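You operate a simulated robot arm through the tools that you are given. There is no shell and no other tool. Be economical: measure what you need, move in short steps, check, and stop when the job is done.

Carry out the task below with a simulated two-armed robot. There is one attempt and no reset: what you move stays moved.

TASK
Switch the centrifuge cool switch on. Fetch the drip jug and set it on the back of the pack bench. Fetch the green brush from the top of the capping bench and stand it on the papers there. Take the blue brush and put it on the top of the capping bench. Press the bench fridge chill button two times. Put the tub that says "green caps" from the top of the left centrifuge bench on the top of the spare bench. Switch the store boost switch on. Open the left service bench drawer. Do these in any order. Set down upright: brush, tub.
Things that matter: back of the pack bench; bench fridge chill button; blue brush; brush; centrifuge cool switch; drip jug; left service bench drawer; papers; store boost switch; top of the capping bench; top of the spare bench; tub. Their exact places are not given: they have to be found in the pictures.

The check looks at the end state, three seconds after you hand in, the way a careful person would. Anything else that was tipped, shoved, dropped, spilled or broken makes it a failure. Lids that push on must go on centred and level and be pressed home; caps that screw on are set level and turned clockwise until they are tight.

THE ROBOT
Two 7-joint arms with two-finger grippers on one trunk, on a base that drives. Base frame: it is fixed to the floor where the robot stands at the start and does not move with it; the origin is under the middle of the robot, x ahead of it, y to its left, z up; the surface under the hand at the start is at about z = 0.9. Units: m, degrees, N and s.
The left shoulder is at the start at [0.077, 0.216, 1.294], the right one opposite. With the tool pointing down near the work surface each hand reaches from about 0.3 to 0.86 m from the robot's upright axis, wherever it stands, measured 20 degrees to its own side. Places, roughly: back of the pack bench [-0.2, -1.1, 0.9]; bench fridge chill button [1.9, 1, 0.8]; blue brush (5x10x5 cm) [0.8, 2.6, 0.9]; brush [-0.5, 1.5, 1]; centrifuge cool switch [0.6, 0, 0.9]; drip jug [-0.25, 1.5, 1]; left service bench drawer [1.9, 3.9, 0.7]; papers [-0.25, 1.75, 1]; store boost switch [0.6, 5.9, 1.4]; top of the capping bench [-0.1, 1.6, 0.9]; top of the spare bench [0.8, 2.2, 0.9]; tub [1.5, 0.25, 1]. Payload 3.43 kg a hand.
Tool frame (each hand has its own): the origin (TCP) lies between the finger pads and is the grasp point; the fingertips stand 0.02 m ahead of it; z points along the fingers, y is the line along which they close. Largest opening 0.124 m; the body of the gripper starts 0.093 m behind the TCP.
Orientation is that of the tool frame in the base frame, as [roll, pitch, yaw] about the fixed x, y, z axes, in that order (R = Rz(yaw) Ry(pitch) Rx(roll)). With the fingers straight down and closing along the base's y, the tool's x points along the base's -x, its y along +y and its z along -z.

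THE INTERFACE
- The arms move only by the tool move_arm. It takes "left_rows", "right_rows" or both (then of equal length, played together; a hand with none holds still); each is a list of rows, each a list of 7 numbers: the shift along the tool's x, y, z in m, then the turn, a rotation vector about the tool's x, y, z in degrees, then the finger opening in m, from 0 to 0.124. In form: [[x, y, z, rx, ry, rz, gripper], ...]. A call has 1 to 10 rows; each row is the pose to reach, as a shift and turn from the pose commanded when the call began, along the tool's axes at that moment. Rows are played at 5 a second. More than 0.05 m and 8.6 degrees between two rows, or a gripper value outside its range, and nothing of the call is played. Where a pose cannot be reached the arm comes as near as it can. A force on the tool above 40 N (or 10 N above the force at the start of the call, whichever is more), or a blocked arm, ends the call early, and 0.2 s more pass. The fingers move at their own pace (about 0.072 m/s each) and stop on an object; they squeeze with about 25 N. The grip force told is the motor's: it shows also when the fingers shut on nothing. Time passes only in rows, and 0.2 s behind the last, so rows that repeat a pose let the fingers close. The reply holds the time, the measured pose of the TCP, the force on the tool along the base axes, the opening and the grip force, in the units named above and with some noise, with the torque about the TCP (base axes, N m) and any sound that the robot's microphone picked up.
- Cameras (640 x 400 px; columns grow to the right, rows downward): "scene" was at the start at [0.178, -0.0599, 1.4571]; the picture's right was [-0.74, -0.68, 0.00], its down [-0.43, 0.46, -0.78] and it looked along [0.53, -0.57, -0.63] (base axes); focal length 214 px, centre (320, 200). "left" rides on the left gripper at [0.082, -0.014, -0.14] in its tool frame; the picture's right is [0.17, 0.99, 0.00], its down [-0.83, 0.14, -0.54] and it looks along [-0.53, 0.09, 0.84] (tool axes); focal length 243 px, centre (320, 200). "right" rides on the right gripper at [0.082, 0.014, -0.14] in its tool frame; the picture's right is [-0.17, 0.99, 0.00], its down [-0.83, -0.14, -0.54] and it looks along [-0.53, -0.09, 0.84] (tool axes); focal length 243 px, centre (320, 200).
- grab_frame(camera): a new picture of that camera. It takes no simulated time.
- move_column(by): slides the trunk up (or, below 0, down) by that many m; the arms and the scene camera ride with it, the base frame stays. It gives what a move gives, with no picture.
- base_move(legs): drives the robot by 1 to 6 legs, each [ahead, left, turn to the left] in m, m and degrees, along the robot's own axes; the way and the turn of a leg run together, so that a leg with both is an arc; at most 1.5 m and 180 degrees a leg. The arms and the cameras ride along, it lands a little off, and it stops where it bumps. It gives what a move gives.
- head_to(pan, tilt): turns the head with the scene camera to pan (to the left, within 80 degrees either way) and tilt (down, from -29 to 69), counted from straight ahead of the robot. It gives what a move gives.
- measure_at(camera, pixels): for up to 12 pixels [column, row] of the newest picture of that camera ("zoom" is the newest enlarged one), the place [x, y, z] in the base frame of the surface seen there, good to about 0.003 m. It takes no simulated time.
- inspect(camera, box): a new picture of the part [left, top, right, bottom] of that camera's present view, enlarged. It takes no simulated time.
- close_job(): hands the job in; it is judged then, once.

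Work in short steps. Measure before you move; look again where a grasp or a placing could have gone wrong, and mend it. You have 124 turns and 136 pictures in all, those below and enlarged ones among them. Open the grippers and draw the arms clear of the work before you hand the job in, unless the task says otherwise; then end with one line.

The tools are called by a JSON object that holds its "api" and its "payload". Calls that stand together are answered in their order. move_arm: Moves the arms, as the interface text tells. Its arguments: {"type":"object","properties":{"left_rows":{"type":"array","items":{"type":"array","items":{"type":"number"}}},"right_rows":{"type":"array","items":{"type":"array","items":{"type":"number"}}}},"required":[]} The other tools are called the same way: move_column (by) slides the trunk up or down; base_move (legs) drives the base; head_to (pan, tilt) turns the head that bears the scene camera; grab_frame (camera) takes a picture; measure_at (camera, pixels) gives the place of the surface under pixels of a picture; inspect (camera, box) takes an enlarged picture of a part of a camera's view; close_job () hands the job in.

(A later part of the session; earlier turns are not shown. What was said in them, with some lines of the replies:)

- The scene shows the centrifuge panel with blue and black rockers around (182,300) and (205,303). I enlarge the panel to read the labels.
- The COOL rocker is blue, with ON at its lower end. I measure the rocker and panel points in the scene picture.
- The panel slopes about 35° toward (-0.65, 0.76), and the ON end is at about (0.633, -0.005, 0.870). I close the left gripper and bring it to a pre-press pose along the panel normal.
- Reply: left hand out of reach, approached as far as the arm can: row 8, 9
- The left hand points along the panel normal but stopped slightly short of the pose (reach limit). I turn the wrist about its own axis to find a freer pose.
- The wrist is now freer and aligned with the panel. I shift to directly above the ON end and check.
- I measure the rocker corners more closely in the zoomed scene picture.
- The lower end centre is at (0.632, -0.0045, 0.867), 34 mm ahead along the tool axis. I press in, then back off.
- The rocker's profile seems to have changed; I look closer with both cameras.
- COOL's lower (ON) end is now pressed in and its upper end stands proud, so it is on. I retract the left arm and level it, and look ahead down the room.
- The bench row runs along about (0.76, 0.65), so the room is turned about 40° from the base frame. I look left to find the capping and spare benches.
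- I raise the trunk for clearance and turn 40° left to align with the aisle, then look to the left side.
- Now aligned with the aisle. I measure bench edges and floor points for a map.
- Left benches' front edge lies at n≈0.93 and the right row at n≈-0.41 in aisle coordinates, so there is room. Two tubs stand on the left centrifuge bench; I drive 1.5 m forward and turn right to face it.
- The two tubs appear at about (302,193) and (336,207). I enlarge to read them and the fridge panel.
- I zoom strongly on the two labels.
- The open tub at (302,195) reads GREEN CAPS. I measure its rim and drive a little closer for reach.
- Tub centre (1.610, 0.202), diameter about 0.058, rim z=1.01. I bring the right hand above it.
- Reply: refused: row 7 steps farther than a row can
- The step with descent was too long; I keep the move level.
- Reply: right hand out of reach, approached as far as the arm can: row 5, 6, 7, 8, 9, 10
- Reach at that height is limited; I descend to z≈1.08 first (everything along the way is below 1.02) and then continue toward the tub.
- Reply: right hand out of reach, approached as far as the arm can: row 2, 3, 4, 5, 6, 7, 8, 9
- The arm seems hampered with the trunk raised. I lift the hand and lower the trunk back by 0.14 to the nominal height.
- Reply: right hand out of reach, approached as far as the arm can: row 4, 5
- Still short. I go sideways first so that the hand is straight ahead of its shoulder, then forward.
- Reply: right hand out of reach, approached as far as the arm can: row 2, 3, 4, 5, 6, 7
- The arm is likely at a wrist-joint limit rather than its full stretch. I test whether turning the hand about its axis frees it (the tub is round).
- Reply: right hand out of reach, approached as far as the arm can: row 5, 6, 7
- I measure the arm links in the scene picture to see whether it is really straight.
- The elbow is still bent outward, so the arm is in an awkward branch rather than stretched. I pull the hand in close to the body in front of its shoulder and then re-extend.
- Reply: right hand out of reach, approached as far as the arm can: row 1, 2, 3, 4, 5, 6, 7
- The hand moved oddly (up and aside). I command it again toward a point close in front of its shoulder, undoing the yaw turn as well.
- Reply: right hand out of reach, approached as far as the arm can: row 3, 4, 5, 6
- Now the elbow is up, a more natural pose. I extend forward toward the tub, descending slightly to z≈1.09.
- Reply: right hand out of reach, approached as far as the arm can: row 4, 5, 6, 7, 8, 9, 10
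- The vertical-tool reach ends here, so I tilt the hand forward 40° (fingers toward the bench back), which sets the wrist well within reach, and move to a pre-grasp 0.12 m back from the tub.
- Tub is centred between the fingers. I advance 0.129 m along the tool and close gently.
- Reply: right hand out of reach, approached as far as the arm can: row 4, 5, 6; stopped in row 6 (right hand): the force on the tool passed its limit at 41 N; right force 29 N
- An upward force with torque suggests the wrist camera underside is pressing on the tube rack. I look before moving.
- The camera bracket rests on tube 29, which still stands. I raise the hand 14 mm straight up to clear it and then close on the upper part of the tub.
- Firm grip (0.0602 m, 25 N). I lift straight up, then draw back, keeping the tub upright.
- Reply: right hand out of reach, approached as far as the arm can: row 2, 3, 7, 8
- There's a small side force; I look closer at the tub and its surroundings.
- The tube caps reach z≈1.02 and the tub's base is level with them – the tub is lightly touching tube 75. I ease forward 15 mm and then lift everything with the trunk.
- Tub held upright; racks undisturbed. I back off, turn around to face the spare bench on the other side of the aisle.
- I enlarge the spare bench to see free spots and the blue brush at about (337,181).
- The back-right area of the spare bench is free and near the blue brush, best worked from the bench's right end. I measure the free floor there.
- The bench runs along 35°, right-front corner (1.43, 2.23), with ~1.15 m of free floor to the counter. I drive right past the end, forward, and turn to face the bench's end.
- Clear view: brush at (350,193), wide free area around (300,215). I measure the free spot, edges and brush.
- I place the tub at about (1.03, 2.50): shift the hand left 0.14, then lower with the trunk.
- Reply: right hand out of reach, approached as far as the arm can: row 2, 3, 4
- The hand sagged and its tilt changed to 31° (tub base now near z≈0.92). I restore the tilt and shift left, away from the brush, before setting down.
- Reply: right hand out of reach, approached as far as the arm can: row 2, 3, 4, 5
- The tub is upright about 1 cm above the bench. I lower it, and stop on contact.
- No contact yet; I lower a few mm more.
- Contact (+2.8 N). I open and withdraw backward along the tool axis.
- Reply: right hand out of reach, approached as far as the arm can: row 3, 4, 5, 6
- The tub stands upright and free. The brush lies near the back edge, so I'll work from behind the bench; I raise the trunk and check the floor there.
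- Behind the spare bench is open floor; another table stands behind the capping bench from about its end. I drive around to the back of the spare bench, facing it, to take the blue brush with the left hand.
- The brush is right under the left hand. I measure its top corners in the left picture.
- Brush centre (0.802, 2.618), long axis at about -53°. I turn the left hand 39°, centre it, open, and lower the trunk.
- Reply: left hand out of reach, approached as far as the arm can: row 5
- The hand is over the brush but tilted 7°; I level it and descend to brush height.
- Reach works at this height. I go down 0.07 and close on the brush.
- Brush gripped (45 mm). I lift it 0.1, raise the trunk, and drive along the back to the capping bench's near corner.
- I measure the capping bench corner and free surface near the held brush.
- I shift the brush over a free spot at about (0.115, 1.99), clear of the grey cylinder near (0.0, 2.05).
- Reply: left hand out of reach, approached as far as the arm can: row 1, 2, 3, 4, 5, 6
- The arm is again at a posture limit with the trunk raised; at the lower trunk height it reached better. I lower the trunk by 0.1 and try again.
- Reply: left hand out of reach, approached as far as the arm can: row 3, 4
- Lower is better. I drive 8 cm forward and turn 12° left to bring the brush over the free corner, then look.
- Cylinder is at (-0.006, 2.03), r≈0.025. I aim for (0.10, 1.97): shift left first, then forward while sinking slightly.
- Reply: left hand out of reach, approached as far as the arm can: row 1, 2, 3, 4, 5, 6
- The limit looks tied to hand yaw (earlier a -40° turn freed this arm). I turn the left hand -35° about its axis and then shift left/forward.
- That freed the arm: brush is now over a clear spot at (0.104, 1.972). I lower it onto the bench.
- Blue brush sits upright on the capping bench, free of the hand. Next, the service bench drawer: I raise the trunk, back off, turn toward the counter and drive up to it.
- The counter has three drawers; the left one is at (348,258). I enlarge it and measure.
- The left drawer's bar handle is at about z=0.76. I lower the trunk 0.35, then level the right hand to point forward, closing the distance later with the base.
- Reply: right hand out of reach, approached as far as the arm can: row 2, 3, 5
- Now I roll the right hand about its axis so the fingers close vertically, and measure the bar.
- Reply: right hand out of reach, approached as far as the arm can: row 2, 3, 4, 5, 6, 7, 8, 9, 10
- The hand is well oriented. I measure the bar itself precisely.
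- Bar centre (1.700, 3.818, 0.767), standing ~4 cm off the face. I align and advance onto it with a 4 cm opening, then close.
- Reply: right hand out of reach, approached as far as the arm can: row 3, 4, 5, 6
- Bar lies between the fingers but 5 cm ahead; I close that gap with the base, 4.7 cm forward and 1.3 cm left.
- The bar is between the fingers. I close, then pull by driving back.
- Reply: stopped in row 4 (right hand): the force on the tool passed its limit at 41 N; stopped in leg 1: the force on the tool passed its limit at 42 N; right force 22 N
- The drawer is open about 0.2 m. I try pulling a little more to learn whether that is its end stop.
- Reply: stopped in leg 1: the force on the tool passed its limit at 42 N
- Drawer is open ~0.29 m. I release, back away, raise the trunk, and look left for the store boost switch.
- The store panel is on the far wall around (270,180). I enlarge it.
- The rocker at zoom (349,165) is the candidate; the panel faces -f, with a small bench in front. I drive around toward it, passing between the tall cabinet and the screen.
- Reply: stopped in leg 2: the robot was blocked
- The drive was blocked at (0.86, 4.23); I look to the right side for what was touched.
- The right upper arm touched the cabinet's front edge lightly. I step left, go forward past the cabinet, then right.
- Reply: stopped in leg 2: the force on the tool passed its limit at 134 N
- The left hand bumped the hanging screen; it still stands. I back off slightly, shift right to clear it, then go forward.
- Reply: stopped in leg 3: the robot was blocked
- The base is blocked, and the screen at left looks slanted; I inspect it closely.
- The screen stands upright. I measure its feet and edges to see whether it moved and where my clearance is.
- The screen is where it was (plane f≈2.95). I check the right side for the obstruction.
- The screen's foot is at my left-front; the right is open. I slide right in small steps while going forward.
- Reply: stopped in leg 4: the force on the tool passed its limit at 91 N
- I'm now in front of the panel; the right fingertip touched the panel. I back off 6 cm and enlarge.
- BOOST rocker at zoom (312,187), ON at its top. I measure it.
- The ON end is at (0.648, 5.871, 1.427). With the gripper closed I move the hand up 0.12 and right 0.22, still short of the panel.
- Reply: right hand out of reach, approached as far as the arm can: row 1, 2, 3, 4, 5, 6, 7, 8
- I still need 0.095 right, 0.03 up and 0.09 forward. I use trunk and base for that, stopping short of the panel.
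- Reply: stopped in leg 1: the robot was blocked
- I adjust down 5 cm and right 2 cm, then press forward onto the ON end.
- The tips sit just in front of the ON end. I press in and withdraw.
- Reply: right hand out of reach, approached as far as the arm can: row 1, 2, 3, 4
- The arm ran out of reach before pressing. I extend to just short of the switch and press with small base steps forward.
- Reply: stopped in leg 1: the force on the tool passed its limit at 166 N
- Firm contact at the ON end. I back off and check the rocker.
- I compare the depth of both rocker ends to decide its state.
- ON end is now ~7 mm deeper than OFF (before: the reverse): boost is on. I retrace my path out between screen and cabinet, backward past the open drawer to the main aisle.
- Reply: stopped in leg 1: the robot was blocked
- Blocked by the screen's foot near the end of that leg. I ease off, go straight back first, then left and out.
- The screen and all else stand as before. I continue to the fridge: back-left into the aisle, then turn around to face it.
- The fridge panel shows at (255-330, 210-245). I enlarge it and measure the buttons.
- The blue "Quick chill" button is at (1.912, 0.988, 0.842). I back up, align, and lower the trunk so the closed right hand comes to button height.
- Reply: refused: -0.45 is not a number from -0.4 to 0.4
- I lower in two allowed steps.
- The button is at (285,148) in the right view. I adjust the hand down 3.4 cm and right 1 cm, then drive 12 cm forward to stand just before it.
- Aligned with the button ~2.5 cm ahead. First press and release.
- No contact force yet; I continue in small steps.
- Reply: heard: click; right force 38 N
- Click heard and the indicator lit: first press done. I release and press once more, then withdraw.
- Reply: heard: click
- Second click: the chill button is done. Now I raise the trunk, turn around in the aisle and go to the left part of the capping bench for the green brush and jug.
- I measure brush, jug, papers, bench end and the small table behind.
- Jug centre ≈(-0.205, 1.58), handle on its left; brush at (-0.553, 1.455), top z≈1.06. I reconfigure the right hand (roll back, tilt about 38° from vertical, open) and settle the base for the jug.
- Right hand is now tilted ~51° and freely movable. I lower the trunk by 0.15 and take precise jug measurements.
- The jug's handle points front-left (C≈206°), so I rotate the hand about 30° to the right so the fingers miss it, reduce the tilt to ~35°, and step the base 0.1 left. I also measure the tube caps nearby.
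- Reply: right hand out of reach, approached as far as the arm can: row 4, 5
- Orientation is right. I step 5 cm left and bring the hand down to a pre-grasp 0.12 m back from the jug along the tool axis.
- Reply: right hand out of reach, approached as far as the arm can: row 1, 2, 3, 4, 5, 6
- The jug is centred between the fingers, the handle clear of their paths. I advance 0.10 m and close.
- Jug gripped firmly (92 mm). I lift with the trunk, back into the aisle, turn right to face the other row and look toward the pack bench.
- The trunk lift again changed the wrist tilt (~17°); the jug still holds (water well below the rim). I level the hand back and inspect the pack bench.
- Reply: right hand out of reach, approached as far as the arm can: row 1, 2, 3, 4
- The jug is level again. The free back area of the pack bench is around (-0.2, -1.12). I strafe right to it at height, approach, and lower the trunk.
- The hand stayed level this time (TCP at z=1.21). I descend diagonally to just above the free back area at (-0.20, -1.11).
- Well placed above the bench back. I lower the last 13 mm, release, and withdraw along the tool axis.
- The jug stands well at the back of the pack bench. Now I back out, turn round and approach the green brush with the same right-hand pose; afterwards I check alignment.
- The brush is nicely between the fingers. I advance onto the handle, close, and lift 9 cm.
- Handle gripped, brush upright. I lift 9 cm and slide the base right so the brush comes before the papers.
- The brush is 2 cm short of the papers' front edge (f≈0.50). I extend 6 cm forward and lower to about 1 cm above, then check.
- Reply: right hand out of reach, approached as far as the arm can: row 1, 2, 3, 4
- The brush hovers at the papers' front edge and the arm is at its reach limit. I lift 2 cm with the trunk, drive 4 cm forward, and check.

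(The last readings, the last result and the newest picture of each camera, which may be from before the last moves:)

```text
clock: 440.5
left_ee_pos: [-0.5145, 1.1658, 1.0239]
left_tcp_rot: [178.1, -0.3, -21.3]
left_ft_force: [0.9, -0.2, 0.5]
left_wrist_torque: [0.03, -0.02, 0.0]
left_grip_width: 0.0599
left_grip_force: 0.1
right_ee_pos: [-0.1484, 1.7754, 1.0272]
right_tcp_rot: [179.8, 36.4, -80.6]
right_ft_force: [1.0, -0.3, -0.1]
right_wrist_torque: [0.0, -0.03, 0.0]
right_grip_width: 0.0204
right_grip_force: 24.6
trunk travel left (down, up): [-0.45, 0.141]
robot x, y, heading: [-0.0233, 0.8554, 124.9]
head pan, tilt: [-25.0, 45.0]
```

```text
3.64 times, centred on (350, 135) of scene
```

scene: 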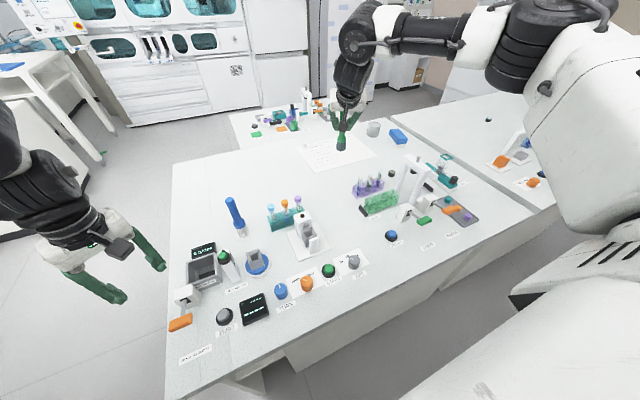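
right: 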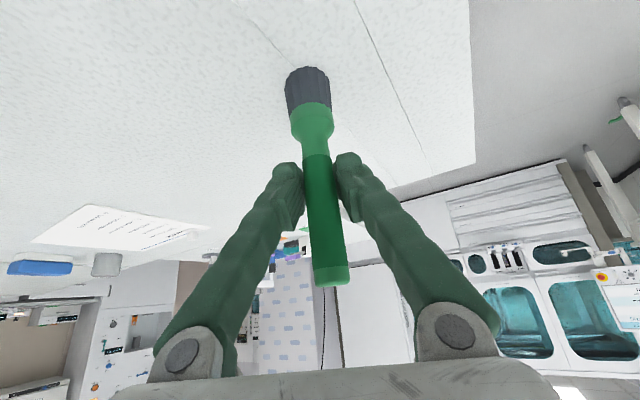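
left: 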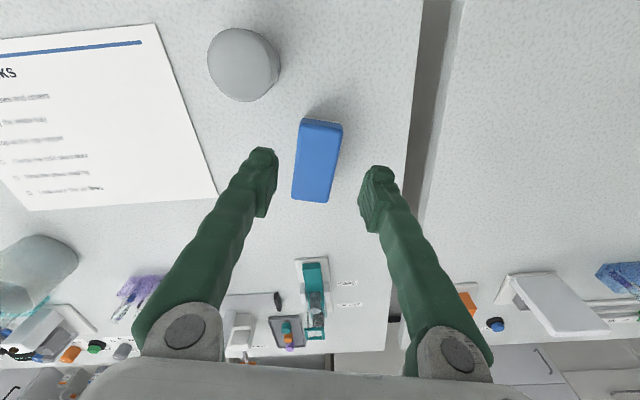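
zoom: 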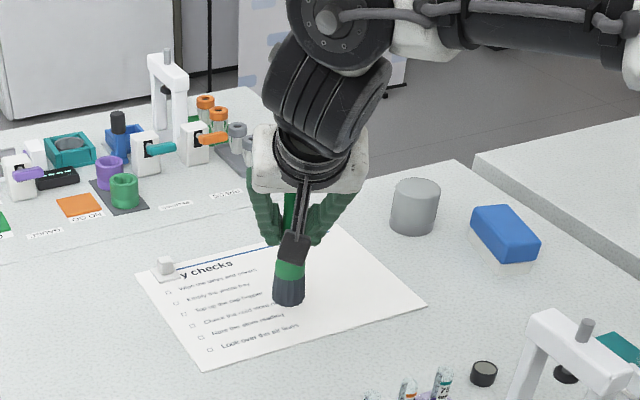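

The brush base is now well inside the papers. I lower with the trunk and the last millimetres with the arm, release, and withdraw.

{"api": "move_column", "payload": {"by": -0.022}}

{"api": "move_arm", "payload": {"right_rows": [[0.0012, 0, 0.0016, 0, 0, 0, 0.005], [0.0024, 0, 0.0032, 0, 0, 0, 0.005]]}}

{"api": "inspect", "payload": {"camera": "scene", "box": [310, 110, 380, 165]}}

```text
clock: 441.2
left_ee_pos: [-0.5164, 1.17, 1.0011]
left_tcp_rot: [177.9, -0.5, -21.3]
left_ft_force: [0.4, 0.6, 0.5]
left_wrist_torque: [0.01, 0.0, 0.01]
left_grip_width: 0.0601
left_grip_force: 0.1
right_ee_pos: [-0.1506, 1.78, 1.0021]
right_tcp_rot: [179.9, 36.2, -80.6]
right_ft_force: [-1.0, -0.1, -1.0]
right_wrist_torque: [0.0, -0.01, 0.01]
right_grip_width: 0.0202
right_grip_force: 24.7
trunk travel left (down, up): [-0.428, 0.163]
robot x, y, heading: [-0.0214, 0.8608, 125.3]
head pan, tilt: [-25.0, 45.0]
```

```text
clock: 441.8
left_ee_pos: [-0.516, 1.1675, 1.0008]
left_tcp_rot: [178.1, -0.6, -21.2]
left_ft_force: [0.2, -0.9, -0.1]
left_wrist_torque: [0.03, 0.02, -0.02]
left_grip_width: 0.06
left_grip_force: 0.2
right_ee_pos: [-0.1514, 1.7795, 1.0002]
right_tcp_rot: [179.8, 36.2, -80.6]
right_ft_force: [1.6, 0.1, 4.3]
right_wrist_torque: [-0.04, -0.08, 0.02]
right_grip_width: 0.0202
right_grip_force: 25.1
trunk travel left (down, up): [-0.428, 0.163]
robot x, y, heading: [-0.0242, 0.8549, 125.0]
head pan, tilt: [-25.0, 45.0]
```

```text
7.27 times, centred on (345, 138) of scene
5 turns are left
```

zoom: 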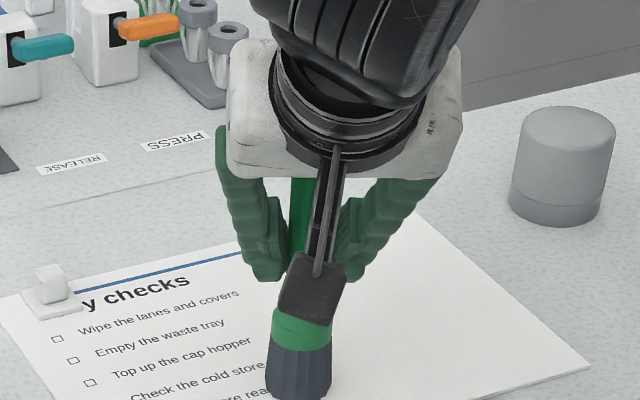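

Contact (+4.3 N), brush upright on the papers. I open and withdraw along the tool axis.

{"api": "move_arm", "payload": {"right_rows": [[0, 0, 0, 0, 0, 0, 0.04], [0, 0, 0, 0, 0, 0, 0.07], [0, 0, 0, 0, 0, 0, 0.1], [0, 0, -0.035, 0, 0, 0, 0.11], [0, 0, -0.075, 0, 0, 0, 0.11], [0, 0, -0.115, 0, 0, 0, 0.11], [0, 0, -0.15, 0, 0, 0, 0.11]]}}

{"api": "inspect", "payload": {"camera": "scene", "box": [280, 80, 420, 190]}}

```text
clock: 443.4
left_ee_pos: [-0.5167, 1.167, 1.0008]
left_tcp_rot: [178.1, -0.4, -21.3]
left_ft_force: [-0.2, -0.2, 0.0]
left_wrist_torque: [0.04, 0.03, 0.04]
left_grip_width: 0.0598
left_grip_force: 0.0
right_ee_pos: [-0.1345, 1.6899, 1.1238]
right_tcp_rot: [179.9, 36.2, -80.6]
right_ft_force: [-0.5, -1.6, -0.6]
right_wrist_torque: [0.02, 0.01, -0.02]
right_grip_width: 0.11
right_grip_force: 0.1
trunk travel left (down, up): [-0.428, 0.163]
robot x, y, heading: [-0.0255, 0.857, 125.1]
head pan, tilt: [-25.0, 45.0]
```

```text
3.64 times, centred on (350, 135) of scene
4 turns are left
```

zoom: 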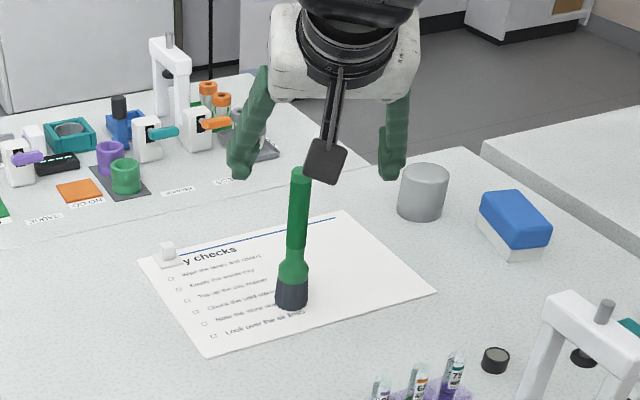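

The green brush stands on the papers, hand clear above it. I back the base away from the bench so both arms are clear.

{"api": "base_move", "payload": {"legs": [[-0.4, 0, 0]]}}

{"api": "grab_frame", "payload": {"camera": "scene"}}

```text
clock: 446.4
left_ee_pos: [-0.2842, 0.8403, 1.0003]
left_tcp_rot: [177.9, -0.5, -21.5]
left_ft_force: [-0.3, -0.9, 0.1]
left_wrist_torque: [0.0, 0.02, -0.04]
left_grip_width: 0.0603
left_grip_force: 0.0
right_ee_pos: [0.1008, 1.3629, 1.1225]
right_tcp_rot: [179.9, 36.1, -80.9]
right_ft_force: [0.1, 0.1, 0.9]
right_wrist_torque: [-0.02, 0.01, 0.01]
right_grip_width: 0.1099
right_grip_force: 0.0
trunk travel left (down, up): [-0.428, 0.163]
robot x, y, heading: [0.2066, 0.5256, 125.2]
head pan, tilt: [-25.0, 45.0]
```

```text
2 pictures are left
3 turns are left
```

scene: 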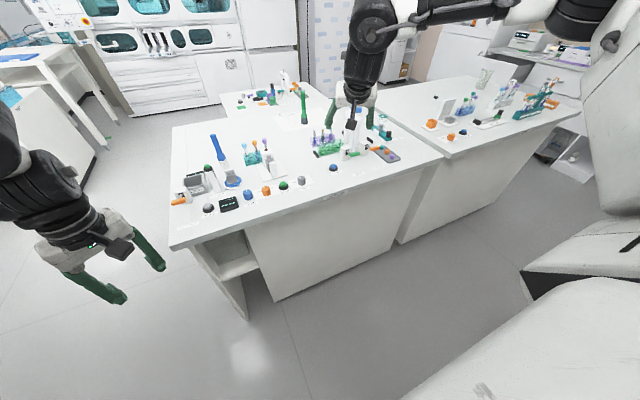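

Everything stands upright; I back a little further so the right hand is off the bench, then hand in.

{"api": "base_move", "payload": {"legs": [[-0.13, 0, 0]]}}

```text
clock: 447.9
left_ee_pos: [-0.2079, 0.7322, 0.9998]
left_tcp_rot: [178.0, -0.7, -21.4]
left_ft_force: [-0.5, 0.2, 0.7]
left_wrist_torque: [-0.03, -0.05, 0.02]
left_grip_width: 0.06
left_grip_force: 0.1
right_ee_pos: [0.1758, 1.2551, 1.121]
right_tcp_rot: [180.0, 36.1, -80.8]
right_ft_force: [0.0, 0.7, 0.0]
right_wrist_torque: [0.0, 0.03, 0.01]
right_grip_width: 0.1103
right_grip_force: 0.1
trunk travel left (down, up): [-0.428, 0.163]
robot x, y, heading: [0.2835, 0.4218, 124.9]
head pan, tilt: [-25.0, 45.0]
2 turns are left
```

Both grippers are empty and open and both arms are clear of the benches, so I hand the job in.

{"api": "close_job", "payload": {}}

```text
The job is handed in.
```

I did all eight jobs and handed in: both switches on, chill button pressed twice (two clicks heard), drawer open about 0.29 m, and the jug, tub and both brushes set down upright in their places. On the way I bumped the screen, a cabinet and the store panel, and the camera pressed on a water tube; none looked moved, tipped or changed afterwards.
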